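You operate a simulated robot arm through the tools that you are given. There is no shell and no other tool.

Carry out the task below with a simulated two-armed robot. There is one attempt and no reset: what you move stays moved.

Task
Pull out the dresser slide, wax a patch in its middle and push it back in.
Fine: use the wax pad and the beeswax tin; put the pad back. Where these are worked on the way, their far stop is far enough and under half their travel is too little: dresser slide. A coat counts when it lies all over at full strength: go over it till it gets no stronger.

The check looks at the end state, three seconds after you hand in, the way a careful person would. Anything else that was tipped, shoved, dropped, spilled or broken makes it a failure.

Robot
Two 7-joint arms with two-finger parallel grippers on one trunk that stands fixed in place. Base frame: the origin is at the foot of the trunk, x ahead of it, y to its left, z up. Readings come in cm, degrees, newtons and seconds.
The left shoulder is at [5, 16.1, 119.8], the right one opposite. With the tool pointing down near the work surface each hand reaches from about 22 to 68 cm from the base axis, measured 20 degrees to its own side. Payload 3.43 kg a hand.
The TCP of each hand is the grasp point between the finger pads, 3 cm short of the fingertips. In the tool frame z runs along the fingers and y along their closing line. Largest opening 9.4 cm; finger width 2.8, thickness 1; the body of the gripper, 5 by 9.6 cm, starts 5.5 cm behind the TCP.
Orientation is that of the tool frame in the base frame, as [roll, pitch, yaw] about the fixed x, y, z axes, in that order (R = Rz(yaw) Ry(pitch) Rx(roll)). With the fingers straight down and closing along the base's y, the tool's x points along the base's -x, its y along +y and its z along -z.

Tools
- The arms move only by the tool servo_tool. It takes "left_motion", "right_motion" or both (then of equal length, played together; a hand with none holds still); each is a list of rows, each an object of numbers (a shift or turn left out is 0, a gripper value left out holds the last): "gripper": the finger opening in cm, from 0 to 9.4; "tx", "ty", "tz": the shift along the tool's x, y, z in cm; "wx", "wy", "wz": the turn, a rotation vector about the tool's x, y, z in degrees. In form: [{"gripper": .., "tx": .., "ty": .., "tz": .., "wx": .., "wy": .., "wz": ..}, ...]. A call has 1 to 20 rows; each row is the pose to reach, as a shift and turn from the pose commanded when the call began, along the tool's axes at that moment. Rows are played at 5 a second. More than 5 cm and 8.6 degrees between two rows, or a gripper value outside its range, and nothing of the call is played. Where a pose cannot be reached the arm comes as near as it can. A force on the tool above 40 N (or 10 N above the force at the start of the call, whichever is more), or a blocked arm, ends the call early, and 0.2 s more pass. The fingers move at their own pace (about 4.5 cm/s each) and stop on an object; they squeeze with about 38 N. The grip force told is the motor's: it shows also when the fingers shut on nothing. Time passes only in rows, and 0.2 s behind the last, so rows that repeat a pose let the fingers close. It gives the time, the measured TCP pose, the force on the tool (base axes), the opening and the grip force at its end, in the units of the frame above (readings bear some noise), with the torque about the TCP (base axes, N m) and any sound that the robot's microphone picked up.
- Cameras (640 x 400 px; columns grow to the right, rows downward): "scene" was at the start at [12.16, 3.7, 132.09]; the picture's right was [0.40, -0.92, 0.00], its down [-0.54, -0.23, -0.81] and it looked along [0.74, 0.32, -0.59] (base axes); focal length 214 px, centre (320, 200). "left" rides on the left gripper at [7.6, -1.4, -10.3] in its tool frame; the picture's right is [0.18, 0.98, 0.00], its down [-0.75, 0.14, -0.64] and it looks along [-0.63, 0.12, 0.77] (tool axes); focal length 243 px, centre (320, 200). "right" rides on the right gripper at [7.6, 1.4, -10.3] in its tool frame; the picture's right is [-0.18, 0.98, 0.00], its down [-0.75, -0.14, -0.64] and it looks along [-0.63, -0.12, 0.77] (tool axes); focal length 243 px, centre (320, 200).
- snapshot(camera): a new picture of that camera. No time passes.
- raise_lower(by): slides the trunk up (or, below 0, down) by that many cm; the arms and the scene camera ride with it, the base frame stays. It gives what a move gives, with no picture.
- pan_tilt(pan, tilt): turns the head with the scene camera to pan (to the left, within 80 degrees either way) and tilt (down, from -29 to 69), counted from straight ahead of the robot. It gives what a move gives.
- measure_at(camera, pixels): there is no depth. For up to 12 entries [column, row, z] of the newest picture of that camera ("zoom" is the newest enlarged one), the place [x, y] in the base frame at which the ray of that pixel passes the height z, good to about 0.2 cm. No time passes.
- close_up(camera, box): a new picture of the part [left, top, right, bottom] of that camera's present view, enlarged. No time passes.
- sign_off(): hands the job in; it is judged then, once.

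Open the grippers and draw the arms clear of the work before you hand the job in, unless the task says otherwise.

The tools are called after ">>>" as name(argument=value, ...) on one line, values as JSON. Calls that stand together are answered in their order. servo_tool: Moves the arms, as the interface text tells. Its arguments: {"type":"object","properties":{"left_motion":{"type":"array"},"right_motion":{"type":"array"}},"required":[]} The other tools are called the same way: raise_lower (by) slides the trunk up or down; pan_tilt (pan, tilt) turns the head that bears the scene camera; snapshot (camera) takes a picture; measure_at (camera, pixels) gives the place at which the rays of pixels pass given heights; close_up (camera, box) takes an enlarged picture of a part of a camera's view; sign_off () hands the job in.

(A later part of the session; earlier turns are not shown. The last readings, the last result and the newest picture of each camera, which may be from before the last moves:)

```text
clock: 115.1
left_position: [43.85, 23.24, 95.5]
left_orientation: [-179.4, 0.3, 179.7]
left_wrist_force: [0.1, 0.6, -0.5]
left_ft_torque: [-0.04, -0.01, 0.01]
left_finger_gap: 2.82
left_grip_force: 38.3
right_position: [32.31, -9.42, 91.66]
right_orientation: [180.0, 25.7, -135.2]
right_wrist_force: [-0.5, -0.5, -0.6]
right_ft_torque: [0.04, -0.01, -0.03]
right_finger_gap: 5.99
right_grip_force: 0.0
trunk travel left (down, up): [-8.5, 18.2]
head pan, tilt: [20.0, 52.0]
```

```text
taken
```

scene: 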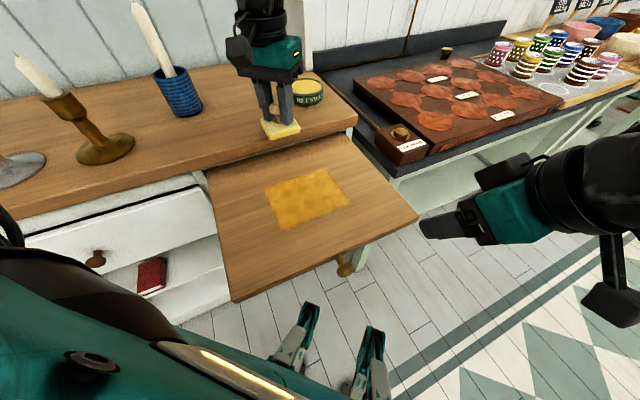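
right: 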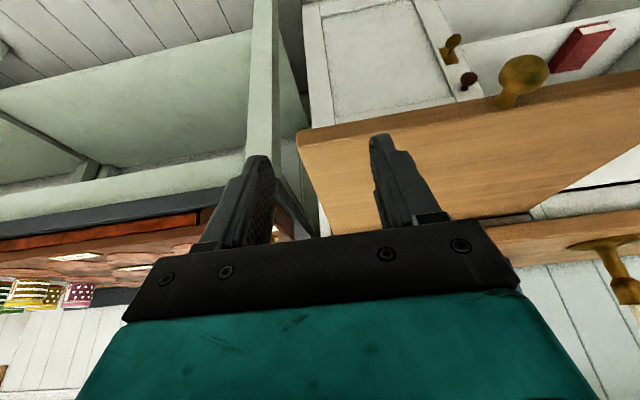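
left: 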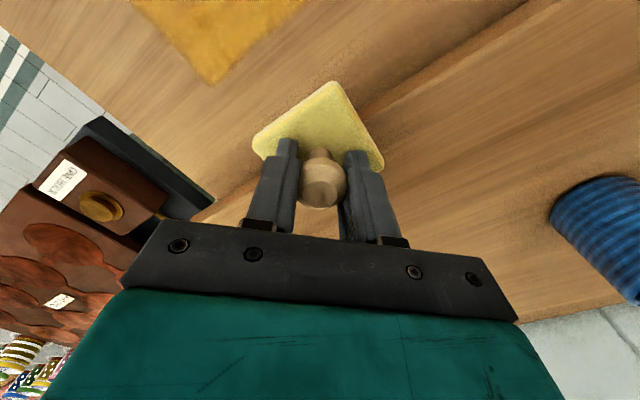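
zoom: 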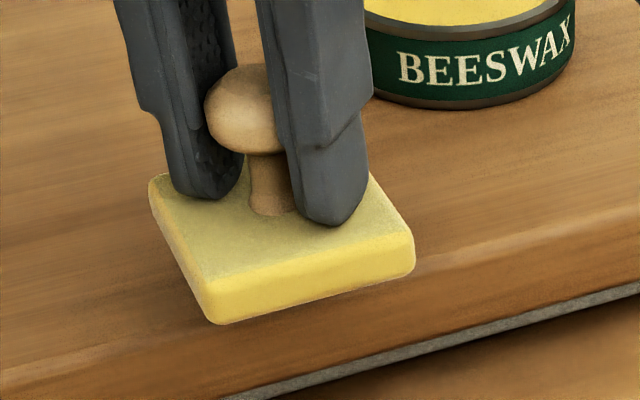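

The coat covers the patch fully with fine mottling, and the pad still looks golden. I'll do one more full raster and compare this same close-up.

>>> servo_tool(left_motion=[{"tx": 2.5, "ty": -0.7}, {"tx": 5.5, "ty": -1.5}, {"tx": 8.0, "ty": -2.2}, {"tx": 9.2, "ty": -2.51, "tz": 1}, {"tx": 9.2, "ty": -2.51, "tz": 3.5}, {"tx": 9.2, "ty": -2.51, "tz": 5.5}, {"tx": 9.2, "ty": -2.51, "tz": 7}, {"tx": 9.2, "ty": -2.51, "tz": 7.7}, {"tx": 9.2, "ty": -2.51, "tz": 8.05}])

>>> servo_tool(left_motion=[{"tz": 0.02}, {"tx": -0.9, "ty": -0.9, "tz": 0.05}, {"tx": -1.8, "ty": -1.8, "tz": 0.05}, {"tx": -2.7, "ty": -2.7, "tz": 0.05}, {"tx": -3.6, "ty": -3.6, "tz": 0.05}, {"tx": -4.5, "ty": -4.5, "tz": 0.05}, {"tx": -5.4, "ty": -5.4, "tz": 0.05}, {"tx": -6.3, "ty": -6.3, "tz": 0.05}, {"tx": -7.2, "ty": -7.2, "tz": 0.05}, {"tx": -6.46, "ty": -7.94, "tz": 0.05}, {"tx": -5.72, "ty": -8.68, "tz": 0.05}, {"tx": -4.82, "ty": -7.78, "tz": 0.05}, {"tx": -3.92, "ty": -6.88, "tz": 0.05}, {"tx": -3.02, "ty": -5.98, "tz": 0.05}, {"tx": -2.12, "ty": -5.08, "tz": 0.05}, {"tx": -1.22, "ty": -4.18, "tz": 0.05}, {"tx": -0.32, "ty": -3.28, "tz": 0.05}, {"tx": 0.58, "ty": -2.38, "tz": 0.05}, {"tx": 1.48, "ty": -1.48, "tz": 0.05}])

>>> servo_tool(left_motion=[{"tx": 0.74, "ty": -0.74}, {"tx": 1.48, "ty": -1.48}, {"tx": 0.58, "ty": -2.38}, {"tx": -0.32, "ty": -3.28}, {"tx": -1.22, "ty": -4.18}, {"tx": -2.12, "ty": -5.08}, {"tx": -3.02, "ty": -5.98}, {"tx": -3.92, "ty": -6.88}, {"tx": -4.82, "ty": -7.78}, {"tx": -5.72, "ty": -8.68}, {"tx": -4.98, "ty": -9.42}, {"tx": -4.24, "ty": -10.16}, {"tx": -3.34, "ty": -9.26}, {"tx": -2.44, "ty": -8.36}, {"tx": -1.54, "ty": -7.46}, {"tx": -0.64, "ty": -6.56}, {"tx": 0.26, "ty": -5.66}, {"tx": 1.16, "ty": -4.76}, {"tx": 2.06, "ty": -3.86}, {"tx": 2.96, "ty": -2.96}])

>>> servo_tool(left_motion=[{"tz": -1}, {"tz": -3}, {"tz": -5}, {"tz": -6.5}, {"tz": -8, "tx": -3, "ty": 1.5}, {"tz": -8, "tx": -7, "ty": 3.5}, {"tz": -8, "tx": -11, "ty": 5.5}, {"tz": -8, "tx": -14, "ty": 7}])

>>> close_up(camera="scene", box=[257, 155, 357, 235])

```text
clock: 117.1
left_position: [34.88, 20.61, 87.43]
left_orientation: [-179.5, 0.5, 179.9]
left_wrist_force: [-0.2, 1.2, 13.4]
left_ft_torque: [0.46, 0.21, -0.01]
left_finger_gap: 2.82
left_grip_force: 37.7
right_position: [32.23, -9.4, 91.69]
right_orientation: [179.9, 25.7, -135.2]
right_wrist_force: [0.9, -0.5, -0.2]
right_ft_torque: [-0.01, 0.03, 0.04]
right_finger_gap: 5.99
right_grip_force: 0.1
trunk travel left (down, up): [-8.5, 18.2]
head pan, tilt: [20.0, 52.0]
```

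```text
clock: 121.1
left_position: [33.25, 18.98, 87.4]
left_orientation: [-179.5, 0.4, 179.8]
left_wrist_force: [5.4, -5.2, 23.2]
left_ft_torque: [0.1, 0.0, -0.05]
left_finger_gap: 2.81
left_grip_force: 37.8
right_position: [32.17, -9.54, 91.65]
right_orientation: [179.8, 25.8, -135.3]
right_wrist_force: [-0.4, 0.6, 0.6]
right_ft_torque: [-0.05, -0.03, -0.02]
right_finger_gap: 5.97
right_grip_force: 0.0
trunk travel left (down, up): [-8.5, 18.2]
head pan, tilt: [20.0, 52.0]
```

```text
clock: 125.3
left_position: [30.45, 16.11, 87.37]
left_orientation: [-179.4, 0.4, 179.8]
left_wrist_force: [4.9, -4.5, 21.2]
left_ft_torque: [0.32, 0.16, -0.05]
left_finger_gap: 2.8
left_grip_force: 37.5
left hand out of reach, approached as far as the arm can: row 10, 11, 12, 13
right_position: [32.18, -9.44, 91.71]
right_orientation: [179.7, 25.7, -135.1]
right_wrist_force: [0.3, -0.2, -0.2]
right_ft_torque: [-0.01, -0.01, 0.01]
right_finger_gap: 6.01
right_grip_force: 0.0
trunk travel left (down, up): [-8.5, 18.2]
head pan, tilt: [20.0, 52.0]
```

```text
clock: 127.1
left_position: [44.46, 23.41, 95.13]
left_orientation: [-179.5, 0.3, 179.8]
left_wrist_force: [0.2, 0.0, -0.5]
left_ft_torque: [0.0, 0.01, -0.02]
left_finger_gap: 2.8
left_grip_force: 37.9
right_position: [32.26, -9.42, 91.68]
right_orientation: [180.0, 25.7, -135.1]
right_wrist_force: [-0.7, -0.2, 0.5]
right_ft_torque: [0.0, -0.01, -0.05]
right_finger_gap: 6.0
right_grip_force: 0.0
trunk travel left (down, up): [-8.5, 18.2]
head pan, tilt: [20.0, 52.0]
```

```text
5.00 times, centred on (307, 195) of scene
```

zoom: 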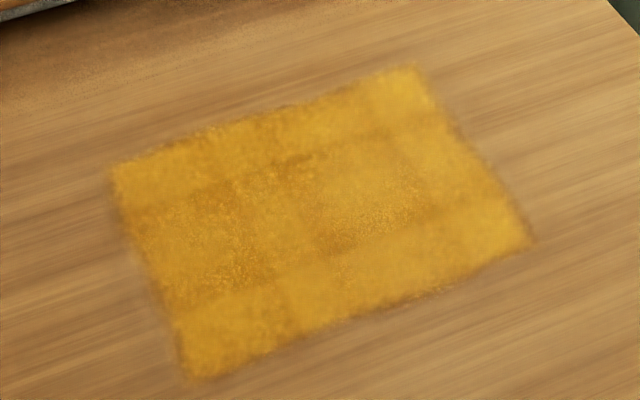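

The patch looks identical before and after this last raster, so it seems saturated. I'll check the pad's colour again to confirm it's still loaded rather than dry.

>>> close_up(camera="scene", box=[245, 90, 325, 150])

>>> close_up(camera="left", box=[120, 0, 420, 190])

```text
6.67 times, centred on (285, 120) of scene
```

zoom: 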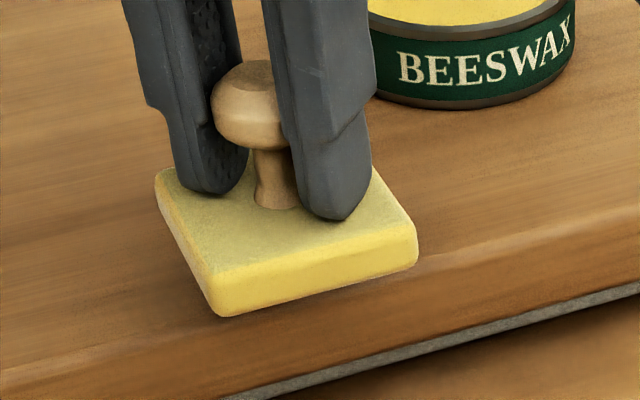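

```text
2.11 times, centred on (270, 95) of left
```

zoom: 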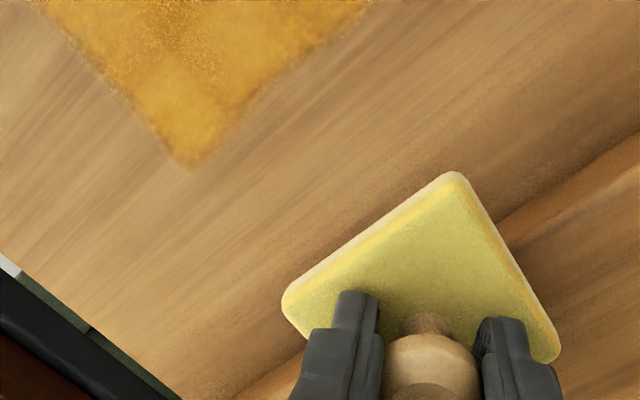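

The pad looks slightly paler than right after the dab, so I'll take fresh wax once more to be sure. I'm raising and moving back over the tin with the same 18° tilt.

>>> servo_tool(left_motion=[{"tz": -2}, {"tz": -4.9}, {"tx": -1.0, "ty": 0.1, "tz": -4.9, "wy": -1}, {"tx": -2.6, "ty": 0.3, "tz": -4.9, "wy": -2.7}, {"tx": -4.4, "ty": 0.5, "tz": -4.9, "wy": -4.6}, {"tx": -6.2, "ty": 0.7, "tz": -4.9, "wy": -6.5}, {"tx": -8.0, "ty": 0.9, "tz": -4.9, "wy": -8.5}, {"tx": -9.8, "ty": 1.1, "tz": -4.9, "wy": -10.4}, {"tx": -11.6, "ty": 1.3, "tz": -4.9, "wy": -12.3}, {"tx": -13.4, "ty": 1.5, "tz": -4.9, "wy": -14.2}, {"tx": -15.0, "ty": 1.7, "tz": -4.9, "wy": -15.9}, {"tx": -16.3, "ty": 1.85, "tz": -4.9, "wy": -17.2}, {"tx": -17.04, "ty": 1.94, "tz": -4.9, "wy": -18}, {"tx": -17.04, "ty": 1.94, "tz": -4.9, "wy": -18}])

>>> pan_tilt(pan=23.5, tilt=40)

>>> close_up(camera="scene", box=[275, 100, 355, 190])

```text
clock: 130.1
left_position: [61.43, 25.09, 100.23]
left_orientation: [-179.4, 18.2, -180.0]
left_wrist_force: [0.4, 0.0, -0.7]
left_ft_torque: [-0.01, 0.03, 0.0]
left_finger_gap: 2.81
left_grip_force: 37.8
right_position: [32.23, -9.46, 91.69]
right_orientation: [179.9, 25.7, -135.2]
right_wrist_force: [0.4, -0.2, -0.3]
right_ft_torque: [0.02, -0.01, 0.02]
right_finger_gap: 6.0
right_grip_force: 0.0
trunk travel left (down, up): [-8.5, 18.2]
head pan, tilt: [20.0, 52.0]
```

```text
clock: 130.9
left_position: [61.41, 25.18, 100.26]
left_orientation: [-179.4, 18.2, 180.0]
left_wrist_force: [-0.4, 0.2, -1.2]
left_ft_torque: [-0.03, -0.01, -0.01]
left_finger_gap: 2.77
left_grip_force: 38.1
right_position: [32.28, -9.46, 91.71]
right_orientation: [179.9, 25.6, -135.2]
right_wrist_force: [0.3, 0.2, -0.2]
right_ft_torque: [0.0, 0.02, 0.02]
right_finger_gap: 6.0
right_grip_force: 0.0
trunk travel left (down, up): [-8.5, 18.2]
head pan, tilt: [23.5, 40.0]
```

```text
4.44 times, centred on (315, 145) of scene
```

zoom: 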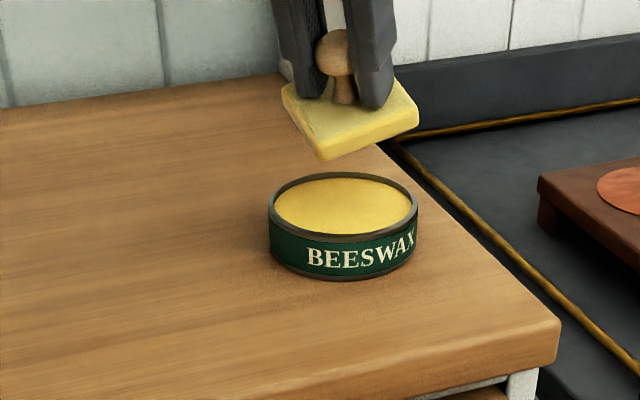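

I'll descend to just above the wax and then touch gently.

>>> servo_tool(left_motion=[{"tx": 0.25, "tz": 0.76}, {"tx": 0.49, "tz": 1.52}, {"tx": 0.74, "tz": 2.28}, {"tx": 0.93, "tz": 2.85}, {"tx": 0.99, "tz": 3.04}])

>>> servo_tool(left_motion=[{"tx": 0.03, "tz": 0.1}, {"tx": 0.06, "tz": 0.19}, {"tx": 0.09, "tz": 0.29}, {"tx": 0.12, "tz": 0.38}, {"tx": 0.16, "tz": 0.48}, {"tx": 0.16, "tz": 0.48}])

>>> close_up(camera="scene", box=[275, 100, 355, 190])

```text
clock: 132.1
left_position: [61.43, 25.01, 97.03]
left_orientation: [-179.4, 18.1, -179.9]
left_wrist_force: [-0.2, 0.8, -0.6]
left_ft_torque: [0.03, 0.05, 0.02]
left_finger_gap: 2.81
left_grip_force: 37.9
right_position: [32.31, -9.36, 91.62]
right_orientation: [179.9, 25.8, -135.2]
right_wrist_force: [0.2, 0.4, 0.6]
right_ft_torque: [-0.01, 0.02, -0.05]
right_finger_gap: 6.01
right_grip_force: 0.0
trunk travel left (down, up): [-8.5, 18.2]
head pan, tilt: [23.5, 40.0]
```

```text
clock: 133.5
left_position: [61.42, 25.16, 96.51]
left_orientation: [-179.4, 18.3, 180.0]
left_wrist_force: [-0.5, -0.3, 2.8]
left_ft_torque: [-0.01, 0.17, 0.03]
left_finger_gap: 2.79
left_grip_force: 37.7
right_position: [32.22, -9.35, 91.62]
right_orientation: [179.8, 25.7, -135.2]
right_wrist_force: [0.3, 0.5, -0.7]
right_ft_torque: [0.0, 0.0, -0.03]
right_finger_gap: 6.0
right_grip_force: 0.1
trunk travel left (down, up): [-8.5, 18.2]
head pan, tilt: [23.5, 40.0]
```

```text
4.44 times, centred on (315, 145) of scene
```

zoom: 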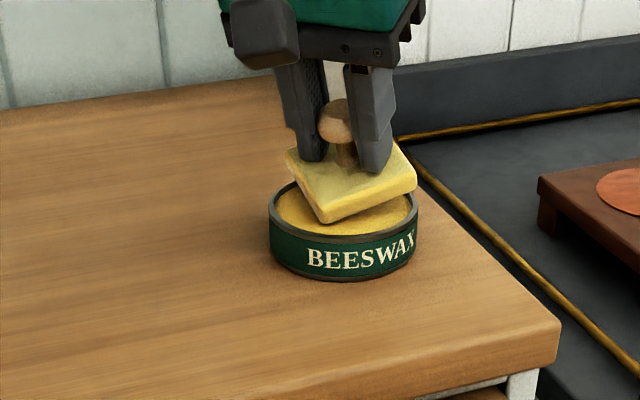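

Light contact of 2.8 N. I'll press a touch more with a small wiggle, then lift.

>>> servo_tool(left_motion=[{"tx": 0.03, "tz": 0.1}, {"tx": 0.03, "ty": 0.3, "tz": 0.1}, {"tx": 0.03, "ty": 0, "tz": 0.1}, {"tx": 0.03, "ty": -0.3, "tz": 0.1}, {"tx": 0.03, "ty": 0, "tz": 0.1}, {"tx": 0.03, "ty": 0, "tz": 0.1}, {"tx": -0.3, "tz": -0.9}, {"tx": -0.8, "tz": -2.4}, {"tx": -1.2, "tz": -3.7}])

>>> close_up(camera="scene", box=[275, 100, 355, 190])

```text
clock: 135.5
left_position: [61.27, 25.1, 100.51]
left_orientation: [-179.4, 18.1, -179.9]
left_wrist_force: [-0.2, -0.2, 0.0]
left_ft_torque: [0.03, 0.01, -0.01]
left_finger_gap: 2.81
left_grip_force: 38.0
right_position: [32.24, -9.32, 91.8]
right_orientation: [179.9, 25.7, -135.2]
right_wrist_force: [-0.5, -0.6, 0.8]
right_ft_torque: [0.03, -0.01, 0.02]
right_finger_gap: 6.02
right_grip_force: 0.1
trunk travel left (down, up): [-8.5, 18.2]
head pan, tilt: [23.5, 40.0]
```

```text
4.44 times, centred on (315, 145) of scene
```

zoom: 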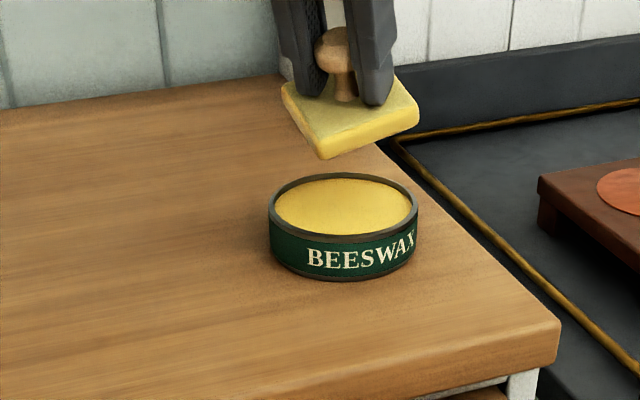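

The pad is golden again and the tin hasn't moved. I'll return over the slide to the raster start with the tool vertical.

>>> servo_tool(left_motion=[{"tx": 0.8, "ty": -0.1, "tz": -0.24, "wy": 0.5}, {"tx": 2.2, "ty": -0.4, "tz": -0.7, "wy": 1.5}, {"tx": 4.1, "ty": -0.7, "tz": -1.25, "wy": 2.9}, {"tx": 6.1, "ty": -1.1, "tz": -1.9, "wy": 4.3}, {"tx": 8.2, "ty": -1.5, "tz": -2.5, "wy": 5.8}, {"tx": 10.3, "ty": -1.8, "tz": -3.1, "wy": 7.2}, {"tx": 12.4, "ty": -2.2, "tz": -3.8, "wy": 8.7}, {"tx": 14.4, "ty": -2.6, "tz": -4.4, "wy": 10.1}, {"tx": 16.4, "ty": -2.9, "tz": -5.0, "wy": 11.5}, {"tx": 18.4, "ty": -3.3, "tz": -5.6, "wy": 12.9}, {"tx": 20.4, "ty": -3.7, "tz": -6.2, "wy": 14.3}, {"tx": 22.4, "ty": -4.0, "tz": -6.8, "wy": 15.7}, {"tx": 24.2, "ty": -4.3, "tz": -7.35, "wy": 17.0}, {"tx": 25.3, "ty": -4.5, "tz": -7.7, "wy": 17.8}, {"tx": 25.64, "ty": -4.6, "tz": -7.8, "wy": 18}, {"tx": 25.64, "ty": -4.6, "tz": -7.8, "wy": 18}])

>>> pan_tilt(pan=20, tilt=52)

```text
clock: 138.9
left_position: [34.31, 20.61, 99.82]
left_orientation: [-179.5, 0.2, 179.9]
left_wrist_force: [0.4, -0.2, -0.6]
left_ft_torque: [0.03, -0.01, -0.03]
left_finger_gap: 2.82
left_grip_force: 37.6
right_position: [32.24, -9.32, 91.72]
right_orientation: [179.8, 25.7, -135.2]
right_wrist_force: [-0.2, -0.2, 0.0]
right_ft_torque: [0.0, 0.01, -0.03]
right_finger_gap: 6.01
right_grip_force: 0.1
trunk travel left (down, up): [-8.5, 18.2]
head pan, tilt: [23.5, 40.0]
```

```text
clock: 139.6
left_position: [34.26, 20.58, 99.78]
left_orientation: [-179.4, 0.2, 180.0]
left_wrist_force: [0.0, 0.2, -0.3]
left_ft_torque: [0.04, -0.04, 0.02]
left_finger_gap: 2.79
left_grip_force: 37.9
right_position: [32.37, -9.47, 91.5]
right_orientation: [179.9, 25.7, -135.2]
right_wrist_force: [-0.4, -0.1, 0.4]
right_ft_torque: [-0.01, 0.03, 0.02]
right_finger_gap: 6.0
right_grip_force: 0.2
trunk travel left (down, up): [-8.5, 18.2]
head pan, tilt: [20.0, 52.0]
```

Now I'll descend to contact at the raster start.

>>> servo_tool(left_motion=[{"tz": 1.5}, {"tz": 4}, {"tz": 6.5}, {"tz": 9}, {"tz": 11}, {"tz": 12}, {"tz": 12.3}, {"tz": 12.5}])

```text
clock: 141.4
left_position: [34.49, 20.37, 87.42]
left_orientation: [-179.5, 0.3, 179.8]
left_wrist_force: [-0.2, 1.5, 6.0]
left_ft_torque: [0.29, -0.02, 0.01]
left_finger_gap: 2.82
left_grip_force: 38.2
right_position: [32.31, -9.38, 91.83]
right_orientation: [179.9, 25.7, -135.2]
right_wrist_force: [-0.2, -0.3, -0.2]
right_ft_torque: [-0.03, 0.02, 0.0]
right_finger_gap: 6.0
right_grip_force: 0.1
trunk travel left (down, up): [-8.5, 18.2]
head pan, tilt: [20.0, 52.0]
```

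6 N of contact. I'll run the full raster again with slightly more pressure.

>>> servo_tool(left_motion=[{"tz": 0.07}, {"tx": -0.9, "ty": -0.9, "tz": 0.07}, {"tx": -1.8, "ty": -1.8, "tz": 0.07}, {"tx": -2.7, "ty": -2.7, "tz": 0.07}, {"tx": -3.6, "ty": -3.6, "tz": 0.07}, {"tx": -4.5, "ty": -4.5, "tz": 0.07}, {"tx": -5.4, "ty": -5.4, "tz": 0.07}, {"tx": -6.3, "ty": -6.3, "tz": 0.07}, {"tx": -7.2, "ty": -7.2, "tz": 0.07}, {"tx": -6.46, "ty": -7.94, "tz": 0.07}, {"tx": -5.72, "ty": -8.68, "tz": 0.07}, {"tx": -4.82, "ty": -7.78, "tz": 0.07}, {"tx": -3.92, "ty": -6.88, "tz": 0.07}, {"tx": -3.02, "ty": -5.98, "tz": 0.07}, {"tx": -2.12, "ty": -5.08, "tz": 0.07}, {"tx": -1.22, "ty": -4.18, "tz": 0.07}, {"tx": -0.32, "ty": -3.28, "tz": 0.07}, {"tx": 0.58, "ty": -2.38, "tz": 0.07}, {"tx": 1.48, "ty": -1.48, "tz": 0.07}])

>>> servo_tool(left_motion=[{"tx": 0.74, "ty": -0.74}, {"tx": 1.48, "ty": -1.48}, {"tx": 0.58, "ty": -2.38}, {"tx": -0.32, "ty": -3.28}, {"tx": -1.22, "ty": -4.18}, {"tx": -2.12, "ty": -5.08}, {"tx": -3.02, "ty": -5.98}, {"tx": -3.92, "ty": -6.88}, {"tx": -4.82, "ty": -7.78}, {"tx": -5.72, "ty": -8.68}, {"tx": -4.98, "ty": -9.42}, {"tx": -4.24, "ty": -10.16}, {"tx": -3.34, "ty": -9.26}, {"tx": -2.44, "ty": -8.36}, {"tx": -1.54, "ty": -7.46}, {"tx": -0.64, "ty": -6.56}, {"tx": 0.26, "ty": -5.66}, {"tx": 1.16, "ty": -4.76}, {"tx": 2.06, "ty": -3.86}, {"tx": 2.96, "ty": -2.96}])

>>> servo_tool(left_motion=[{"tz": -1}, {"tz": -3}, {"tz": -5}, {"tz": -6.5}, {"tz": -8, "tx": -3, "ty": 1.5}, {"tz": -8, "tx": -7, "ty": 3.5}, {"tz": -8, "tx": -11, "ty": 5.5}, {"tz": -8, "tx": -14, "ty": 7}])

>>> close_up(camera="scene", box=[257, 155, 357, 235])

```text
clock: 145.4
left_position: [33.09, 18.74, 87.39]
left_orientation: [-179.4, 0.4, 179.8]
left_wrist_force: [3.7, -5.6, 20.9]
left_ft_torque: [0.25, 0.08, 0.01]
left_finger_gap: 2.8
left_grip_force: 37.7
right_position: [32.29, -9.44, 91.66]
right_orientation: [179.8, 25.6, -135.2]
right_wrist_force: [-0.2, 0.0, 0.2]
right_ft_torque: [0.0, -0.01, 0.02]
right_finger_gap: 5.99
right_grip_force: 0.0
trunk travel left (down, up): [-8.5, 18.2]
head pan, tilt: [20.0, 52.0]
```

```text
clock: 149.6
left_position: [29.95, 16.01, 87.31]
left_orientation: [-179.4, 0.4, 179.9]
left_wrist_force: [2.9, -2.4, 12.0]
left_ft_torque: [0.28, 0.06, 0.0]
left_finger_gap: 2.78
left_grip_force: 37.9
left hand out of reach, approached as far as the arm can: row 10, 11, 12, 13
right_position: [32.24, -9.55, 91.77]
right_orientation: [180.0, 25.7, -135.2]
right_wrist_force: [0.4, 0.7, 0.1]
right_ft_torque: [-0.02, 0.0, 0.01]
right_finger_gap: 6.01
right_grip_force: 0.1
trunk travel left (down, up): [-8.5, 18.2]
head pan, tilt: [20.0, 52.0]
```

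```text
clock: 151.4
left_position: [44.22, 23.11, 95.42]
left_orientation: [-179.6, 0.2, 179.7]
left_wrist_force: [-0.1, 0.8, 0.8]
left_ft_torque: [0.02, 0.0, 0.01]
left_finger_gap: 2.79
left_grip_force: 38.3
right_position: [32.26, -9.44, 91.65]
right_orientation: [179.9, 25.6, -135.2]
right_wrist_force: [-0.1, -0.1, 0.2]
right_ft_torque: [0.02, -0.02, -0.01]
right_finger_gap: 6.02
right_grip_force: 0.1
trunk travel left (down, up): [-8.5, 18.2]
head pan, tilt: [20.0, 52.0]
```

```text
5.00 times, centred on (307, 195) of scene
```

zoom: 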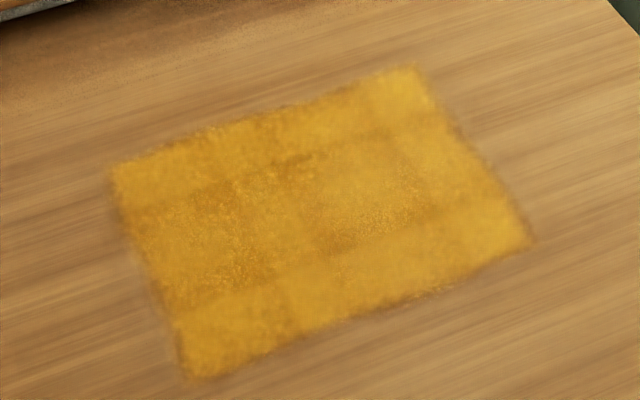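

The patch is unchanged after fresh wax, so the coat is saturated. Next I'll measure the pad's offset in the grip to put it back precisely.

>>> snapshot(camera="left")

>>> close_up(camera="left", box=[230, 70, 410, 190])

```text
taken
```

left: 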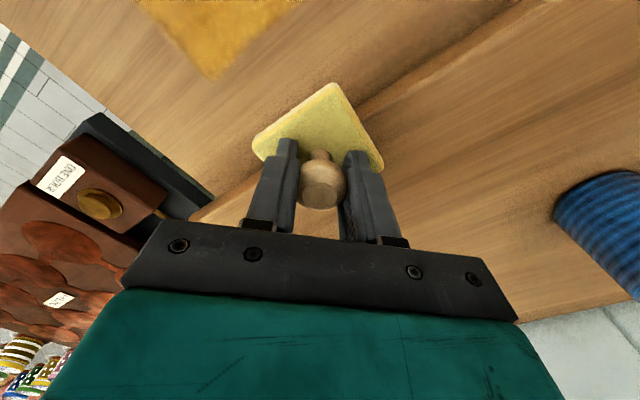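

```text
3.33 times, centred on (320, 130) of left
```

zoom: 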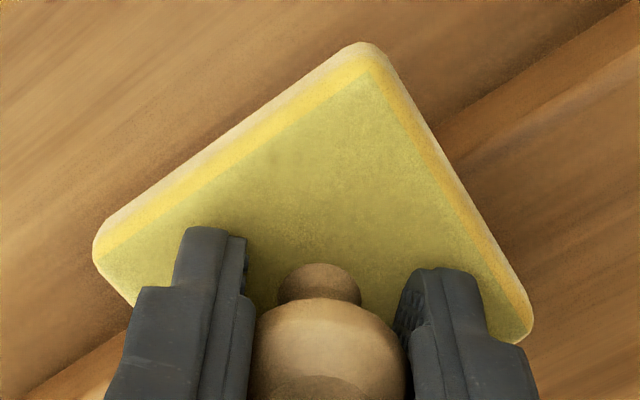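

I'll measure the pad corners in this view at the pad top plane (z≈92.4).

>>> measure_at(camera="left", pixels=[[253.1, 140.5, 92.4], [383, 167.5, 92.4], [332.6, 84.4, 92.4]])

```text
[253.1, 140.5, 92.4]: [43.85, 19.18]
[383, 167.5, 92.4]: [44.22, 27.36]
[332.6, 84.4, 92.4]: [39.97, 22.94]
```

The pad centre is 0.17 cm behind the TCP. I'll carry it back to its original spot, with the TCP at (50.7, 32.2), and descend close to the counter.

>>> servo_tool(left_motion=[{"tz": -1.5}, {"tx": -0.6, "ty": 0.9, "tz": -2.6}, {"tx": -1.7, "ty": 2.4, "tz": -2.6}, {"tx": -3.0, "ty": 4.2, "tz": -2.6}, {"tx": -4.3, "ty": 6.0, "tz": -2.6}, {"tx": -5.5, "ty": 7.7, "tz": -2.6}, {"tx": -6.3, "ty": 8.8, "tz": -2.6}, {"tx": -6.5, "ty": 9.09, "tz": -2.6}, {"tx": -6.5, "ty": 9.09, "tz": -1}, {"tx": -6.5, "ty": 9.09, "tz": 0.5}, {"tx": -6.5, "ty": 9.09, "tz": 1.6}, {"tx": -6.5, "ty": 9.09, "tz": 2.2}])

>>> servo_tool(left_motion=[{"tz": 0.1}, {"tz": 0.2}, {"tz": 0.3}, {"tz": 0.4}, {"tz": 0.5}])

```text
clock: 154.0
left_position: [50.67, 31.95, 93.06]
left_orientation: [-179.5, 0.3, 179.8]
left_wrist_force: [-0.4, -0.2, -1.0]
left_ft_torque: [-0.01, -0.01, -0.04]
left_finger_gap: 2.8
left_grip_force: 37.6
right_position: [32.32, -9.57, 91.79]
right_orientation: [180.0, 25.6, -135.2]
right_wrist_force: [-0.1, -0.6, -1.0]
right_ft_torque: [-0.02, 0.02, 0.01]
right_finger_gap: 6.01
right_grip_force: 0.1
trunk travel left (down, up): [-8.5, 18.2]
head pan, tilt: [20.0, 52.0]
```

```text
clock: 155.2
left_position: [50.61, 32.1, 92.68]
left_orientation: [-179.4, 0.4, 179.9]
left_wrist_force: [-1.1, -0.3, 2.9]
left_ft_torque: [0.09, 0.07, 0.05]
left_finger_gap: 2.8
left_grip_force: 38.1
right_position: [32.16, -9.43, 91.72]
right_orientation: [179.9, 25.7, -135.3]
right_wrist_force: [-1.1, 0.3, 0.5]
right_ft_torque: [0.01, 0.03, -0.01]
right_finger_gap: 6.0
right_grip_force: 0.1
trunk travel left (down, up): [-8.5, 18.2]
head pan, tilt: [20.0, 52.0]
```

Light contact of 2.9 N with the counter. I'll open the fingers and lift straight up.

>>> servo_tool(left_motion=[{"gripper": 3.5}, {"gripper": 5}, {"gripper": 6.2}, {"gripper": 6.2}, {"gripper": 6.2, "tz": -1}, {"gripper": 6.2, "tz": -3}, {"gripper": 6.2, "tz": -6}, {"gripper": 6.2, "tz": -9}, {"gripper": 6.2, "tz": -11}])

>>> snapshot(camera="left")

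>>> snapshot(camera="scene")

```text
clock: 157.2
left_position: [50.62, 32.07, 103.79]
left_orientation: [-179.4, 0.3, 179.8]
left_wrist_force: [-0.6, -0.2, -0.1]
left_ft_torque: [0.02, 0.0, -0.04]
left_finger_gap: 6.23
left_grip_force: 0.0
right_position: [32.22, -9.42, 91.72]
right_orientation: [179.8, 25.6, -135.1]
right_wrist_force: [0.0, -0.4, -0.6]
right_ft_torque: [-0.01, -0.01, 0.0]
right_finger_gap: 5.99
right_grip_force: 0.0
trunk travel left (down, up): [-8.5, 18.2]
head pan, tilt: [20.0, 52.0]
```

```text
taken
```

left: 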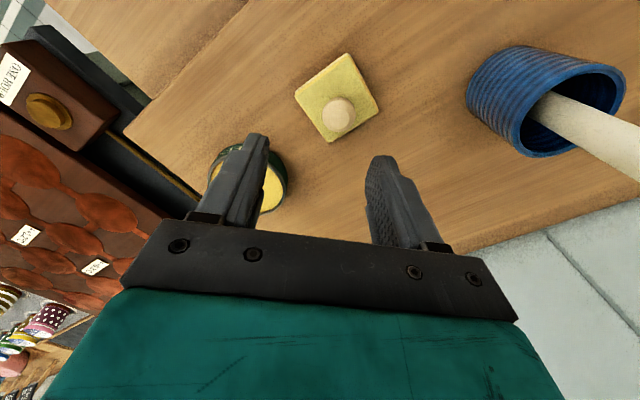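

```text
taken
```

scene: 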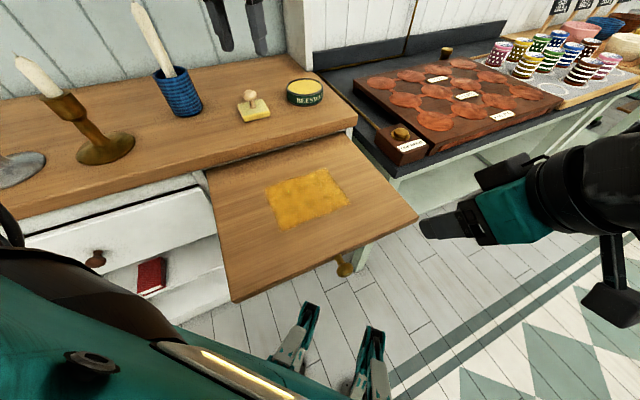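

The pad stands upright on the counter. I'll measure where it now is compared to the original centre (50.55, 32.25).

>>> close_up(camera="left", box=[260, 40, 420, 160])

```text
3.33 times, centred on (340, 100) of left
```

zoom: 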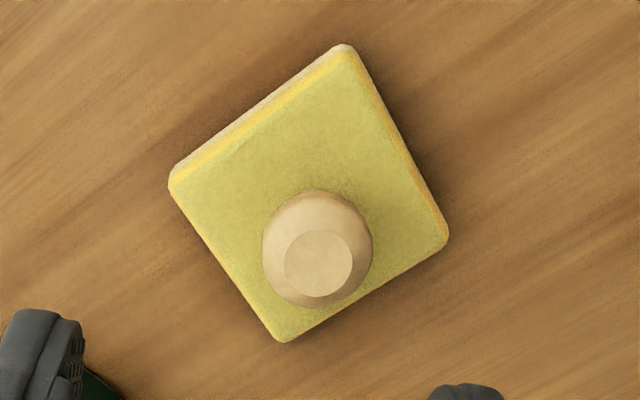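

>>> measure_at(camera="zoom", pixels=[[345, 50, 88.8], [170, 185, 88.8], [283, 341, 88.8], [447, 235, 88.8], [318, 265, 93]])

```text
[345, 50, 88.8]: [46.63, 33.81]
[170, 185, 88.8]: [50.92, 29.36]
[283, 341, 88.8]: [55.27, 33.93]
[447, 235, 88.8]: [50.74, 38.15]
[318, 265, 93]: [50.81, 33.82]
```

The pad ended about 1.55 cm too far in +y, since it was dragged as the fingers opened. I'll go back down with open fingers, clear of the pad top, and nudge it by its knob back in -y.

>>> servo_tool(left_motion=[{"tx": -0.2, "ty": 1.73, "tz": 0.5, "gripper": 6.2}, {"tx": -0.2, "ty": 1.73, "tz": 3}, {"tx": -0.2, "ty": 1.73, "tz": 5.5}, {"tx": -0.2, "ty": 1.73, "tz": 8}, {"tx": -0.2, "ty": 1.73, "tz": 9.8}, {"tx": -0.2, "ty": 1.73, "tz": 10.5}])

>>> close_up(camera="left", box=[220, 80, 420, 205])

```text
clock: 158.6
left_position: [50.87, 33.77, 92.89]
left_orientation: [-179.5, 0.4, -180.0]
left_wrist_force: [0.2, 1.1, 0.1]
left_ft_torque: [-0.03, 0.03, -0.01]
left_finger_gap: 6.17
left_grip_force: 0.0
right_position: [32.19, -9.37, 91.8]
right_orientation: [179.9, 25.7, -135.2]
right_wrist_force: [0.6, 0.0, 0.6]
right_ft_torque: [0.02, 0.0, 0.0]
right_finger_gap: 5.98
right_grip_force: 0.1
trunk travel left (down, up): [-8.5, 18.2]
head pan, tilt: [20.0, 52.0]
```

```text
3.20 times, centred on (320, 142) of left
```

zoom: 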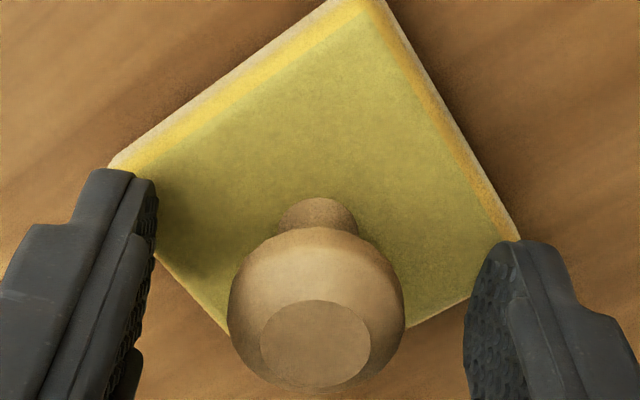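

The fingers straddle the knob with clearance. I'll raise 0.3 cm and push slowly toward -y by 3.25 cm (about 1.55 cm of actual push), then back off.

>>> servo_tool(left_motion=[{"tz": -0.3}, {"tz": -0.3, "ty": -0.5}, {"tz": -0.3, "ty": -1.0}, {"tz": -0.3, "ty": -1.4}, {"tz": -0.3, "ty": -1.7}, {"tz": -0.3, "ty": -1.95}, {"tz": -0.3, "ty": -2.2}, {"tz": -0.3, "ty": -2.45}, {"tz": -0.3, "ty": -2.7}, {"tz": -0.3, "ty": -2.95}, {"tz": -0.3, "ty": -3.2}, {"tz": -0.3, "ty": -3.2}, {"tz": -0.3, "ty": -2.9}, {"tz": -0.3, "ty": -2.2}, {"tz": -0.3, "ty": -1.6}])

>>> servo_tool(left_motion=[{"tz": -1}, {"tz": -3}, {"tz": -6}, {"tz": -9}, {"tz": -11}])

>>> close_up(camera="left", box=[260, 40, 420, 160])

```text
clock: 161.8
left_position: [50.82, 32.17, 93.42]
left_orientation: [-179.6, 0.3, 179.9]
left_wrist_force: [-1.6, 0.8, 0.1]
left_ft_torque: [0.0, 0.01, 0.01]
left_finger_gap: 6.2
left_grip_force: 0.0
right_position: [32.31, -9.43, 91.77]
right_orientation: [179.9, 25.7, -135.1]
right_wrist_force: [1.1, 0.2, 0.0]
right_ft_torque: [0.0, -0.02, 0.0]
right_finger_gap: 6.0
right_grip_force: 0.1
trunk travel left (down, up): [-8.5, 18.2]
head pan, tilt: [20.0, 52.0]
```

```text
clock: 163.0
left_position: [50.73, 32.22, 104.32]
left_orientation: [-179.4, 0.1, 179.9]
left_wrist_force: [0.2, 0.2, 0.2]
left_ft_torque: [-0.01, -0.01, 0.01]
left_finger_gap: 6.17
left_grip_force: 0.2
right_position: [32.24, -9.45, 91.79]
right_orientation: [179.8, 25.6, -135.3]
right_wrist_force: [0.5, -0.5, 0.0]
right_ft_torque: [-0.06, -0.01, 0.01]
right_finger_gap: 5.98
right_grip_force: 0.0
trunk travel left (down, up): [-8.5, 18.2]
head pan, tilt: [20.0, 52.0]
```

```text
3.33 times, centred on (340, 100) of left
```

zoom: 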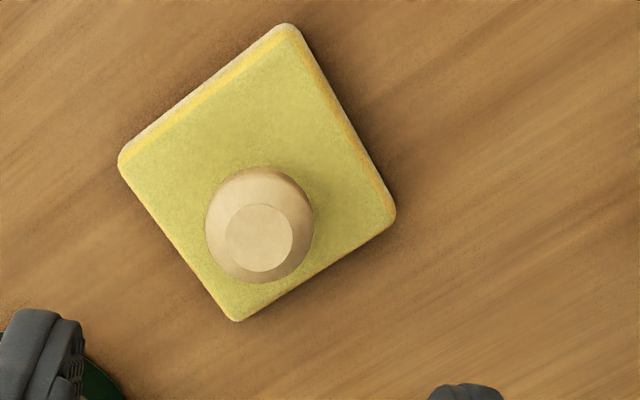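

>>> measure_at(camera="zoom", pixels=[[290, 30, 88.8], [120, 165, 88.8], [237, 320, 88.8], [394, 215, 88.8], [259, 237, 93]])

>>> close_up(camera="scene", box=[220, 70, 340, 150])

```text
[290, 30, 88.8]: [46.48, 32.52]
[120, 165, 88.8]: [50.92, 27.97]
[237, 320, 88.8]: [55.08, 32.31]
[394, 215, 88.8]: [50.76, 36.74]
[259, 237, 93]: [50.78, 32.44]
```

```text
5.00 times, centred on (280, 110) of scene
```

zoom: 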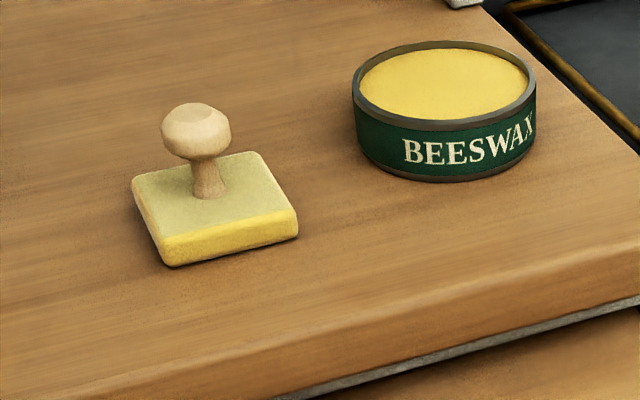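

The pad is back within 0.3 cm of its original place. I'll withdraw the left hand toward its starting area, then raise the trunk 4 cm so the right hand can grip the knob as before.

>>> servo_tool(left_motion=[{"tz": -1.5}, {"tx": 2, "tz": -3}, {"tx": 5, "tz": -4}, {"tx": 8, "tz": -5}, {"tx": 11, "tz": -6}, {"tx": 14, "tz": -6.5}, {"tx": 17, "tz": -7}, {"tx": 20, "tz": -7}, {"tx": 23, "tz": -7}, {"tx": 26, "tz": -7}, {"tx": 28, "tz": -7}])

>>> raise_lower(by=4)

>>> snapshot(camera="scene")

```text
clock: 165.4
left_position: [22.68, 32.37, 111.0]
left_orientation: [-179.4, 0.2, 179.8]
left_wrist_force: [0.9, -0.2, -0.2]
left_ft_torque: [-0.02, -0.01, -0.02]
left_finger_gap: 6.2
left_grip_force: 0.1
right_position: [32.14, -9.35, 91.76]
right_orientation: [180.0, 25.8, -135.3]
right_wrist_force: [-0.5, 0.3, -0.4]
right_ft_torque: [0.01, 0.01, 0.01]
right_finger_gap: 5.97
right_grip_force: 0.0
trunk travel left (down, up): [-8.5, 18.2]
head pan, tilt: [20.0, 52.0]
```

```text
clock: 166.2
left_position: [22.7, 32.35, 115.04]
left_orientation: [-179.4, 0.1, 179.9]
left_wrist_force: [-0.5, -0.6, -0.1]
left_ft_torque: [-0.02, 0.0, 0.03]
left_finger_gap: 6.21
left_grip_force: 0.0
right_position: [32.3, -9.46, 95.76]
right_orientation: [180.0, 25.7, -135.2]
right_wrist_force: [0.2, -0.5, 0.4]
right_ft_torque: [0.01, 0.01, -0.02]
right_finger_gap: 5.99
right_grip_force: 0.1
trunk travel left (down, up): [-12.5, 14.2]
head pan, tilt: [20.0, 52.0]
```

```text
taken
```

scene: 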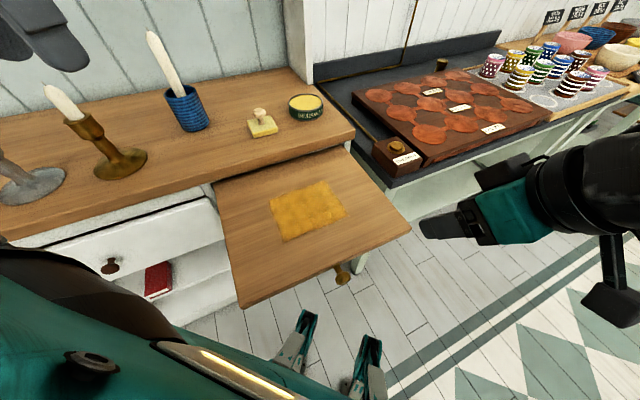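

The knob is at (343,274). I'll measure it before bringing the right hand back.

>>> close_up(camera="scene", box=[300, 240, 380, 300])

```text
6.67 times, centred on (340, 270) of scene
```

zoom: 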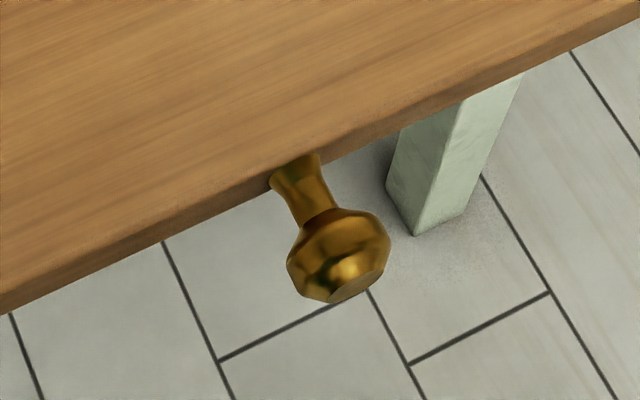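

>>> measure_at(camera="zoom", pixels=[[338, 252, 82], [358, 285, 82], [298, 175, 82], [338, 252, 81.5]])

```text
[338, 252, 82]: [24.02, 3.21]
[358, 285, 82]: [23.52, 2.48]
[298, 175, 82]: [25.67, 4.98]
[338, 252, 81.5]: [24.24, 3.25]
```

The knob head is at (24.0, 3.2, 82). I'll bring the right hand above it with its fingers open.

>>> servo_tool(right_motion=[{"ty": 1.8, "tz": 0.8, "gripper": 6}, {"ty": 3.7, "tz": 1.6}, {"ty": 5.5, "tz": 2.4}, {"ty": 7.4, "tz": 3.2}, {"ty": 9.2, "tz": 4.0}, {"ty": 11.1, "tz": 4.8}, {"tx": 0.1, "ty": 12.9, "tz": 5.5}, {"tx": 0.12, "ty": 14.78, "tz": 6.3}])

>>> snapshot(camera="right")

```text
clock: 168.0
left_position: [22.6, 32.41, 115.16]
left_orientation: [-179.3, 0.3, 179.9]
left_wrist_force: [-0.1, -0.5, -0.7]
left_ft_torque: [0.01, 0.0, 0.0]
left_finger_gap: 6.22
left_grip_force: 0.1
right_position: [23.74, 2.87, 89.92]
right_orientation: [180.0, 25.7, -135.3]
right_wrist_force: [0.2, -0.6, -0.8]
right_ft_torque: [0.04, 0.04, -0.02]
right_finger_gap: 6.0
right_grip_force: 0.0
right hand out of reach, approached as far as the arm can: row 2, 3, 4
trunk travel left (down, up): [-12.5, 14.2]
head pan, tilt: [20.0, 52.0]
```

```text
taken
```

right: 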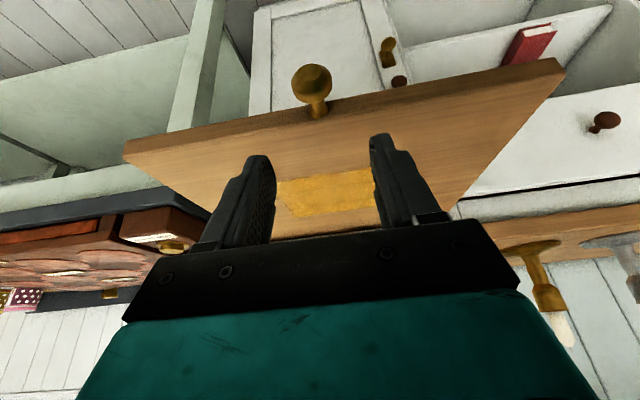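

The hand is above the knob, which is centred at (312,85). I'll descend straight down, the last part slowly, checking contact force.

>>> servo_tool(right_motion=[{"tx": 0.51, "tz": 1.09}, {"tx": 1.01, "tz": 2.17}, {"tx": 1.52, "tz": 3.26}, {"tx": 1.94, "tz": 4.17}, {"tx": 2.28, "tz": 4.89}, {"tx": 2.62, "tz": 5.62}, {"tx": 2.92, "tz": 6.25}])

>>> close_up(camera="right", box=[220, 80, 420, 205])

```text
clock: 169.6
left_position: [22.66, 32.43, 115.23]
left_orientation: [-179.6, 0.2, 179.8]
left_wrist_force: [-0.4, 0.2, 0.3]
left_ft_torque: [-0.01, 0.01, 0.03]
left_finger_gap: 6.2
left_grip_force: 0.1
right_position: [23.69, 2.97, 83.12]
right_orientation: [179.8, 25.7, -135.2]
right_wrist_force: [0.0, 0.1, -0.8]
right_ft_torque: [0.0, 0.01, -0.01]
right_finger_gap: 6.01
right_grip_force: 0.2
trunk travel left (down, up): [-12.5, 14.2]
head pan, tilt: [20.0, 52.0]
```

```text
3.20 times, centred on (320, 142) of right
```

zoom: 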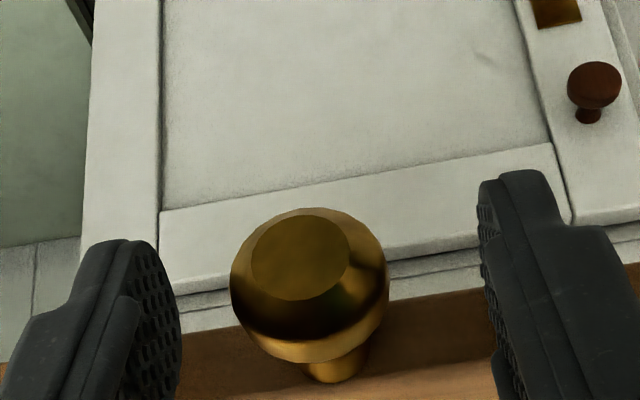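

The knob lies between the fingers with no contact force. I'll close on it.

>>> servo_tool(right_motion=[{"ty": -0.2, "gripper": 0}, {"ty": -0.2}, {"ty": -0.2}, {"ty": -0.2}, {"ty": -0.2}])

```text
clock: 170.8
left_position: [22.65, 32.36, 115.22]
left_orientation: [-179.3, 0.2, 179.9]
left_wrist_force: [1.0, 0.2, 0.9]
left_ft_torque: [0.01, -0.02, -0.03]
left_finger_gap: 6.19
left_grip_force: 0.0
right_position: [23.73, 2.81, 83.12]
right_orientation: [179.9, 25.8, -135.3]
right_wrist_force: [-3.0, 7.5, -4.5]
right_ft_torque: [0.53, -0.15, 0.15]
right_finger_gap: 2.75
right_grip_force: 45.2
trunk travel left (down, up): [-12.5, 14.2]
head pan, tilt: [20.0, 52.0]
```

The knob is gripped (gap 2.75). I'll push the slide in, the first 8 cm.

>>> servo_tool(right_motion=[{"tx": -0.45, "tz": 0.22}, {"tx": -1.35, "tz": 0.65}, {"tx": -2.25, "tz": 1.09}, {"tx": -3.15, "tz": 1.52}, {"tx": -4.05, "tz": 1.95}, {"tx": -4.95, "tz": 2.39}, {"tx": -5.85, "tz": 2.82}, {"tx": -6.76, "tz": 3.26}, {"tx": -7.2, "tz": 3.47}])

```text
clock: 172.8
left_position: [22.63, 32.47, 115.1]
left_orientation: [-179.5, 0.3, 179.9]
left_wrist_force: [0.3, 0.0, 0.2]
left_ft_torque: [0.0, 0.02, -0.01]
left_finger_gap: 6.22
left_grip_force: 0.1
right_position: [29.52, 8.51, 83.08]
right_orientation: [179.9, 25.6, -135.1]
right_wrist_force: [-11.5, 5.7, 1.0]
right_ft_torque: [-0.87, 1.12, 0.01]
right_finger_gap: 2.75
right_grip_force: 45.2
trunk travel left (down, up): [-12.5, 14.2]
head pan, tilt: [20.0, 52.0]
```

It moved 8 cm with mild forces and a slight sideways bias. I'll continue inwards with a small lateral correction.

>>> servo_tool(right_motion=[{"tx": -0.45, "ty": 0.05, "tz": 0.22}, {"tx": -1.35, "ty": 0.1, "tz": 0.65}, {"tx": -2.25, "ty": 0.1, "tz": 1.09}, {"tx": -3.15, "ty": 0.1, "tz": 1.52}, {"tx": -4.05, "ty": 0.1, "tz": 1.95}, {"tx": -4.95, "ty": 0.1, "tz": 2.39}, {"tx": -5.85, "ty": 0.1, "tz": 2.82}, {"tx": -6.76, "ty": 0.1, "tz": 3.26}, {"tx": -7.66, "ty": 0.1, "tz": 3.69}, {"tx": -8.1, "ty": 0.1, "tz": 3.9}])

>>> snapshot(camera="scene")

```text
clock: 175.0
left_position: [22.68, 32.47, 115.07]
left_orientation: [-179.5, 0.4, 179.9]
left_wrist_force: [0.5, -0.5, -0.1]
left_ft_torque: [0.02, -0.02, 0.02]
left_finger_gap: 6.21
left_grip_force: 0.1
right_position: [35.82, 14.94, 83.29]
right_orientation: [179.9, 25.8, -135.2]
right_wrist_force: [-7.3, 3.1, -3.9]
right_ft_torque: [0.12, 0.09, 0.07]
right_finger_gap: 2.76
right_grip_force: 45.0
trunk travel left (down, up): [-12.5, 14.2]
head pan, tilt: [20.0, 52.0]
```

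```text
taken
```

scene: 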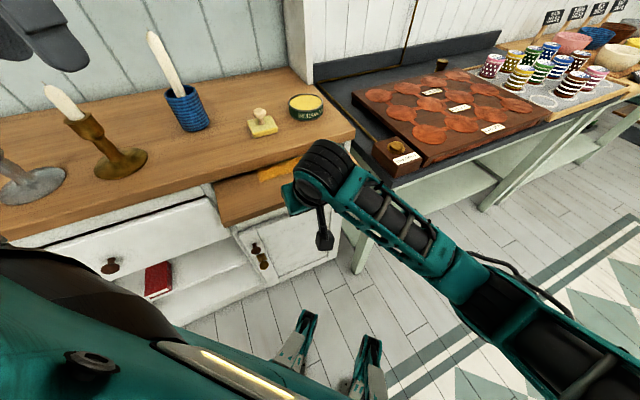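

Now at in-distance 35.9, with about 11 cm to go. I'll push 8 cm more.

>>> servo_tool(right_motion=[{"tx": -0.45, "ty": 0.05, "tz": 0.22}, {"tx": -1.35, "ty": 0.05, "tz": 0.65}, {"tx": -2.25, "ty": 0.05, "tz": 1.09}, {"tx": -3.15, "ty": 0.05, "tz": 1.52}, {"tx": -4.05, "ty": 0.05, "tz": 1.95}, {"tx": -4.95, "ty": 0.05, "tz": 2.39}, {"tx": -5.85, "ty": 0.05, "tz": 2.82}, {"tx": -6.76, "ty": 0.05, "tz": 3.26}, {"tx": -7.2, "ty": 0.05, "tz": 3.47}])

```text
clock: 177.0
left_position: [22.71, 32.34, 115.07]
left_orientation: [-179.5, 0.2, 180.0]
left_wrist_force: [0.9, -0.1, 0.0]
left_ft_torque: [-0.01, -0.01, -0.01]
left_finger_gap: 6.22
left_grip_force: 0.0
right_position: [41.46, 20.56, 83.15]
right_orientation: [179.9, 25.7, -135.1]
right_wrist_force: [-2.3, -4.0, 8.2]
right_ft_torque: [-0.62, 0.72, -0.07]
right_finger_gap: 2.72
right_grip_force: 45.0
trunk travel left (down, up): [-12.5, 14.2]
head pan, tilt: [20.0, 52.0]
```

About 3 cm remain. I'll push slowly until it stops.

>>> servo_tool(right_motion=[{"tx": -0.36, "tz": 0.17}, {"tx": -0.72, "tz": 0.35}, {"tx": -1.08, "tz": 0.52}, {"tx": -1.44, "tz": 0.69}, {"tx": -1.8, "tz": 0.87}, {"tx": -2.16, "tz": 1.04}, {"tx": -2.52, "tz": 1.21}, {"tx": -2.79, "tz": 1.34}, {"tx": -2.97, "tz": 1.43}, {"tx": -3.15, "tz": 1.52}])

>>> close_up(camera="scene", box=[200, 120, 380, 260])

>>> snapshot(camera="right")

```text
clock: 178.5
left_position: [22.46, 32.32, 115.23]
left_orientation: [-179.3, 0.3, 179.8]
left_wrist_force: [0.4, 0.4, -0.3]
left_ft_torque: [0.02, -0.01, -0.02]
left_finger_gap: 6.22
left_grip_force: 0.1
right_position: [43.09, 22.15, 83.09]
right_orientation: [179.6, 26.3, -135.0]
right_wrist_force: [-7.3, 10.6, 21.0]
right_ft_torque: [-0.39, 1.07, 0.07]
right_finger_gap: 2.78
right_grip_force: 45.0
trunk travel left (down, up): [-12.5, 14.2]
head pan, tilt: [20.0, 52.0]
stopped in row 7 (right hand): the force on the tool passed its limit at 44 N (the readings are from after the stop); the commanded pose is now the measured one
```

```text
2.86 times, centred on (290, 190) of scene
```

zoom: 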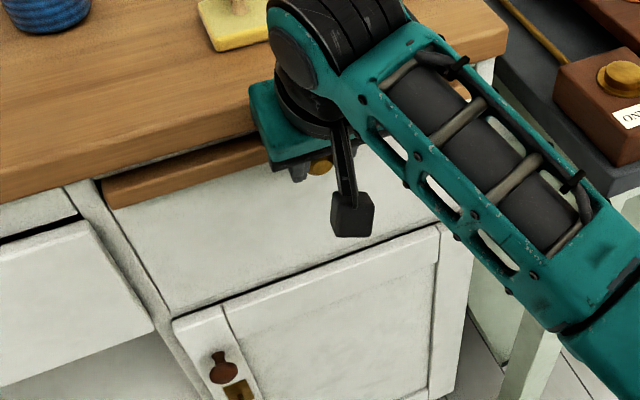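

```text
taken
```

right: 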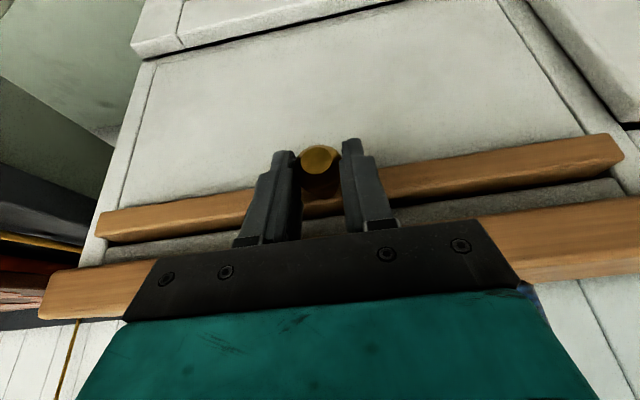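

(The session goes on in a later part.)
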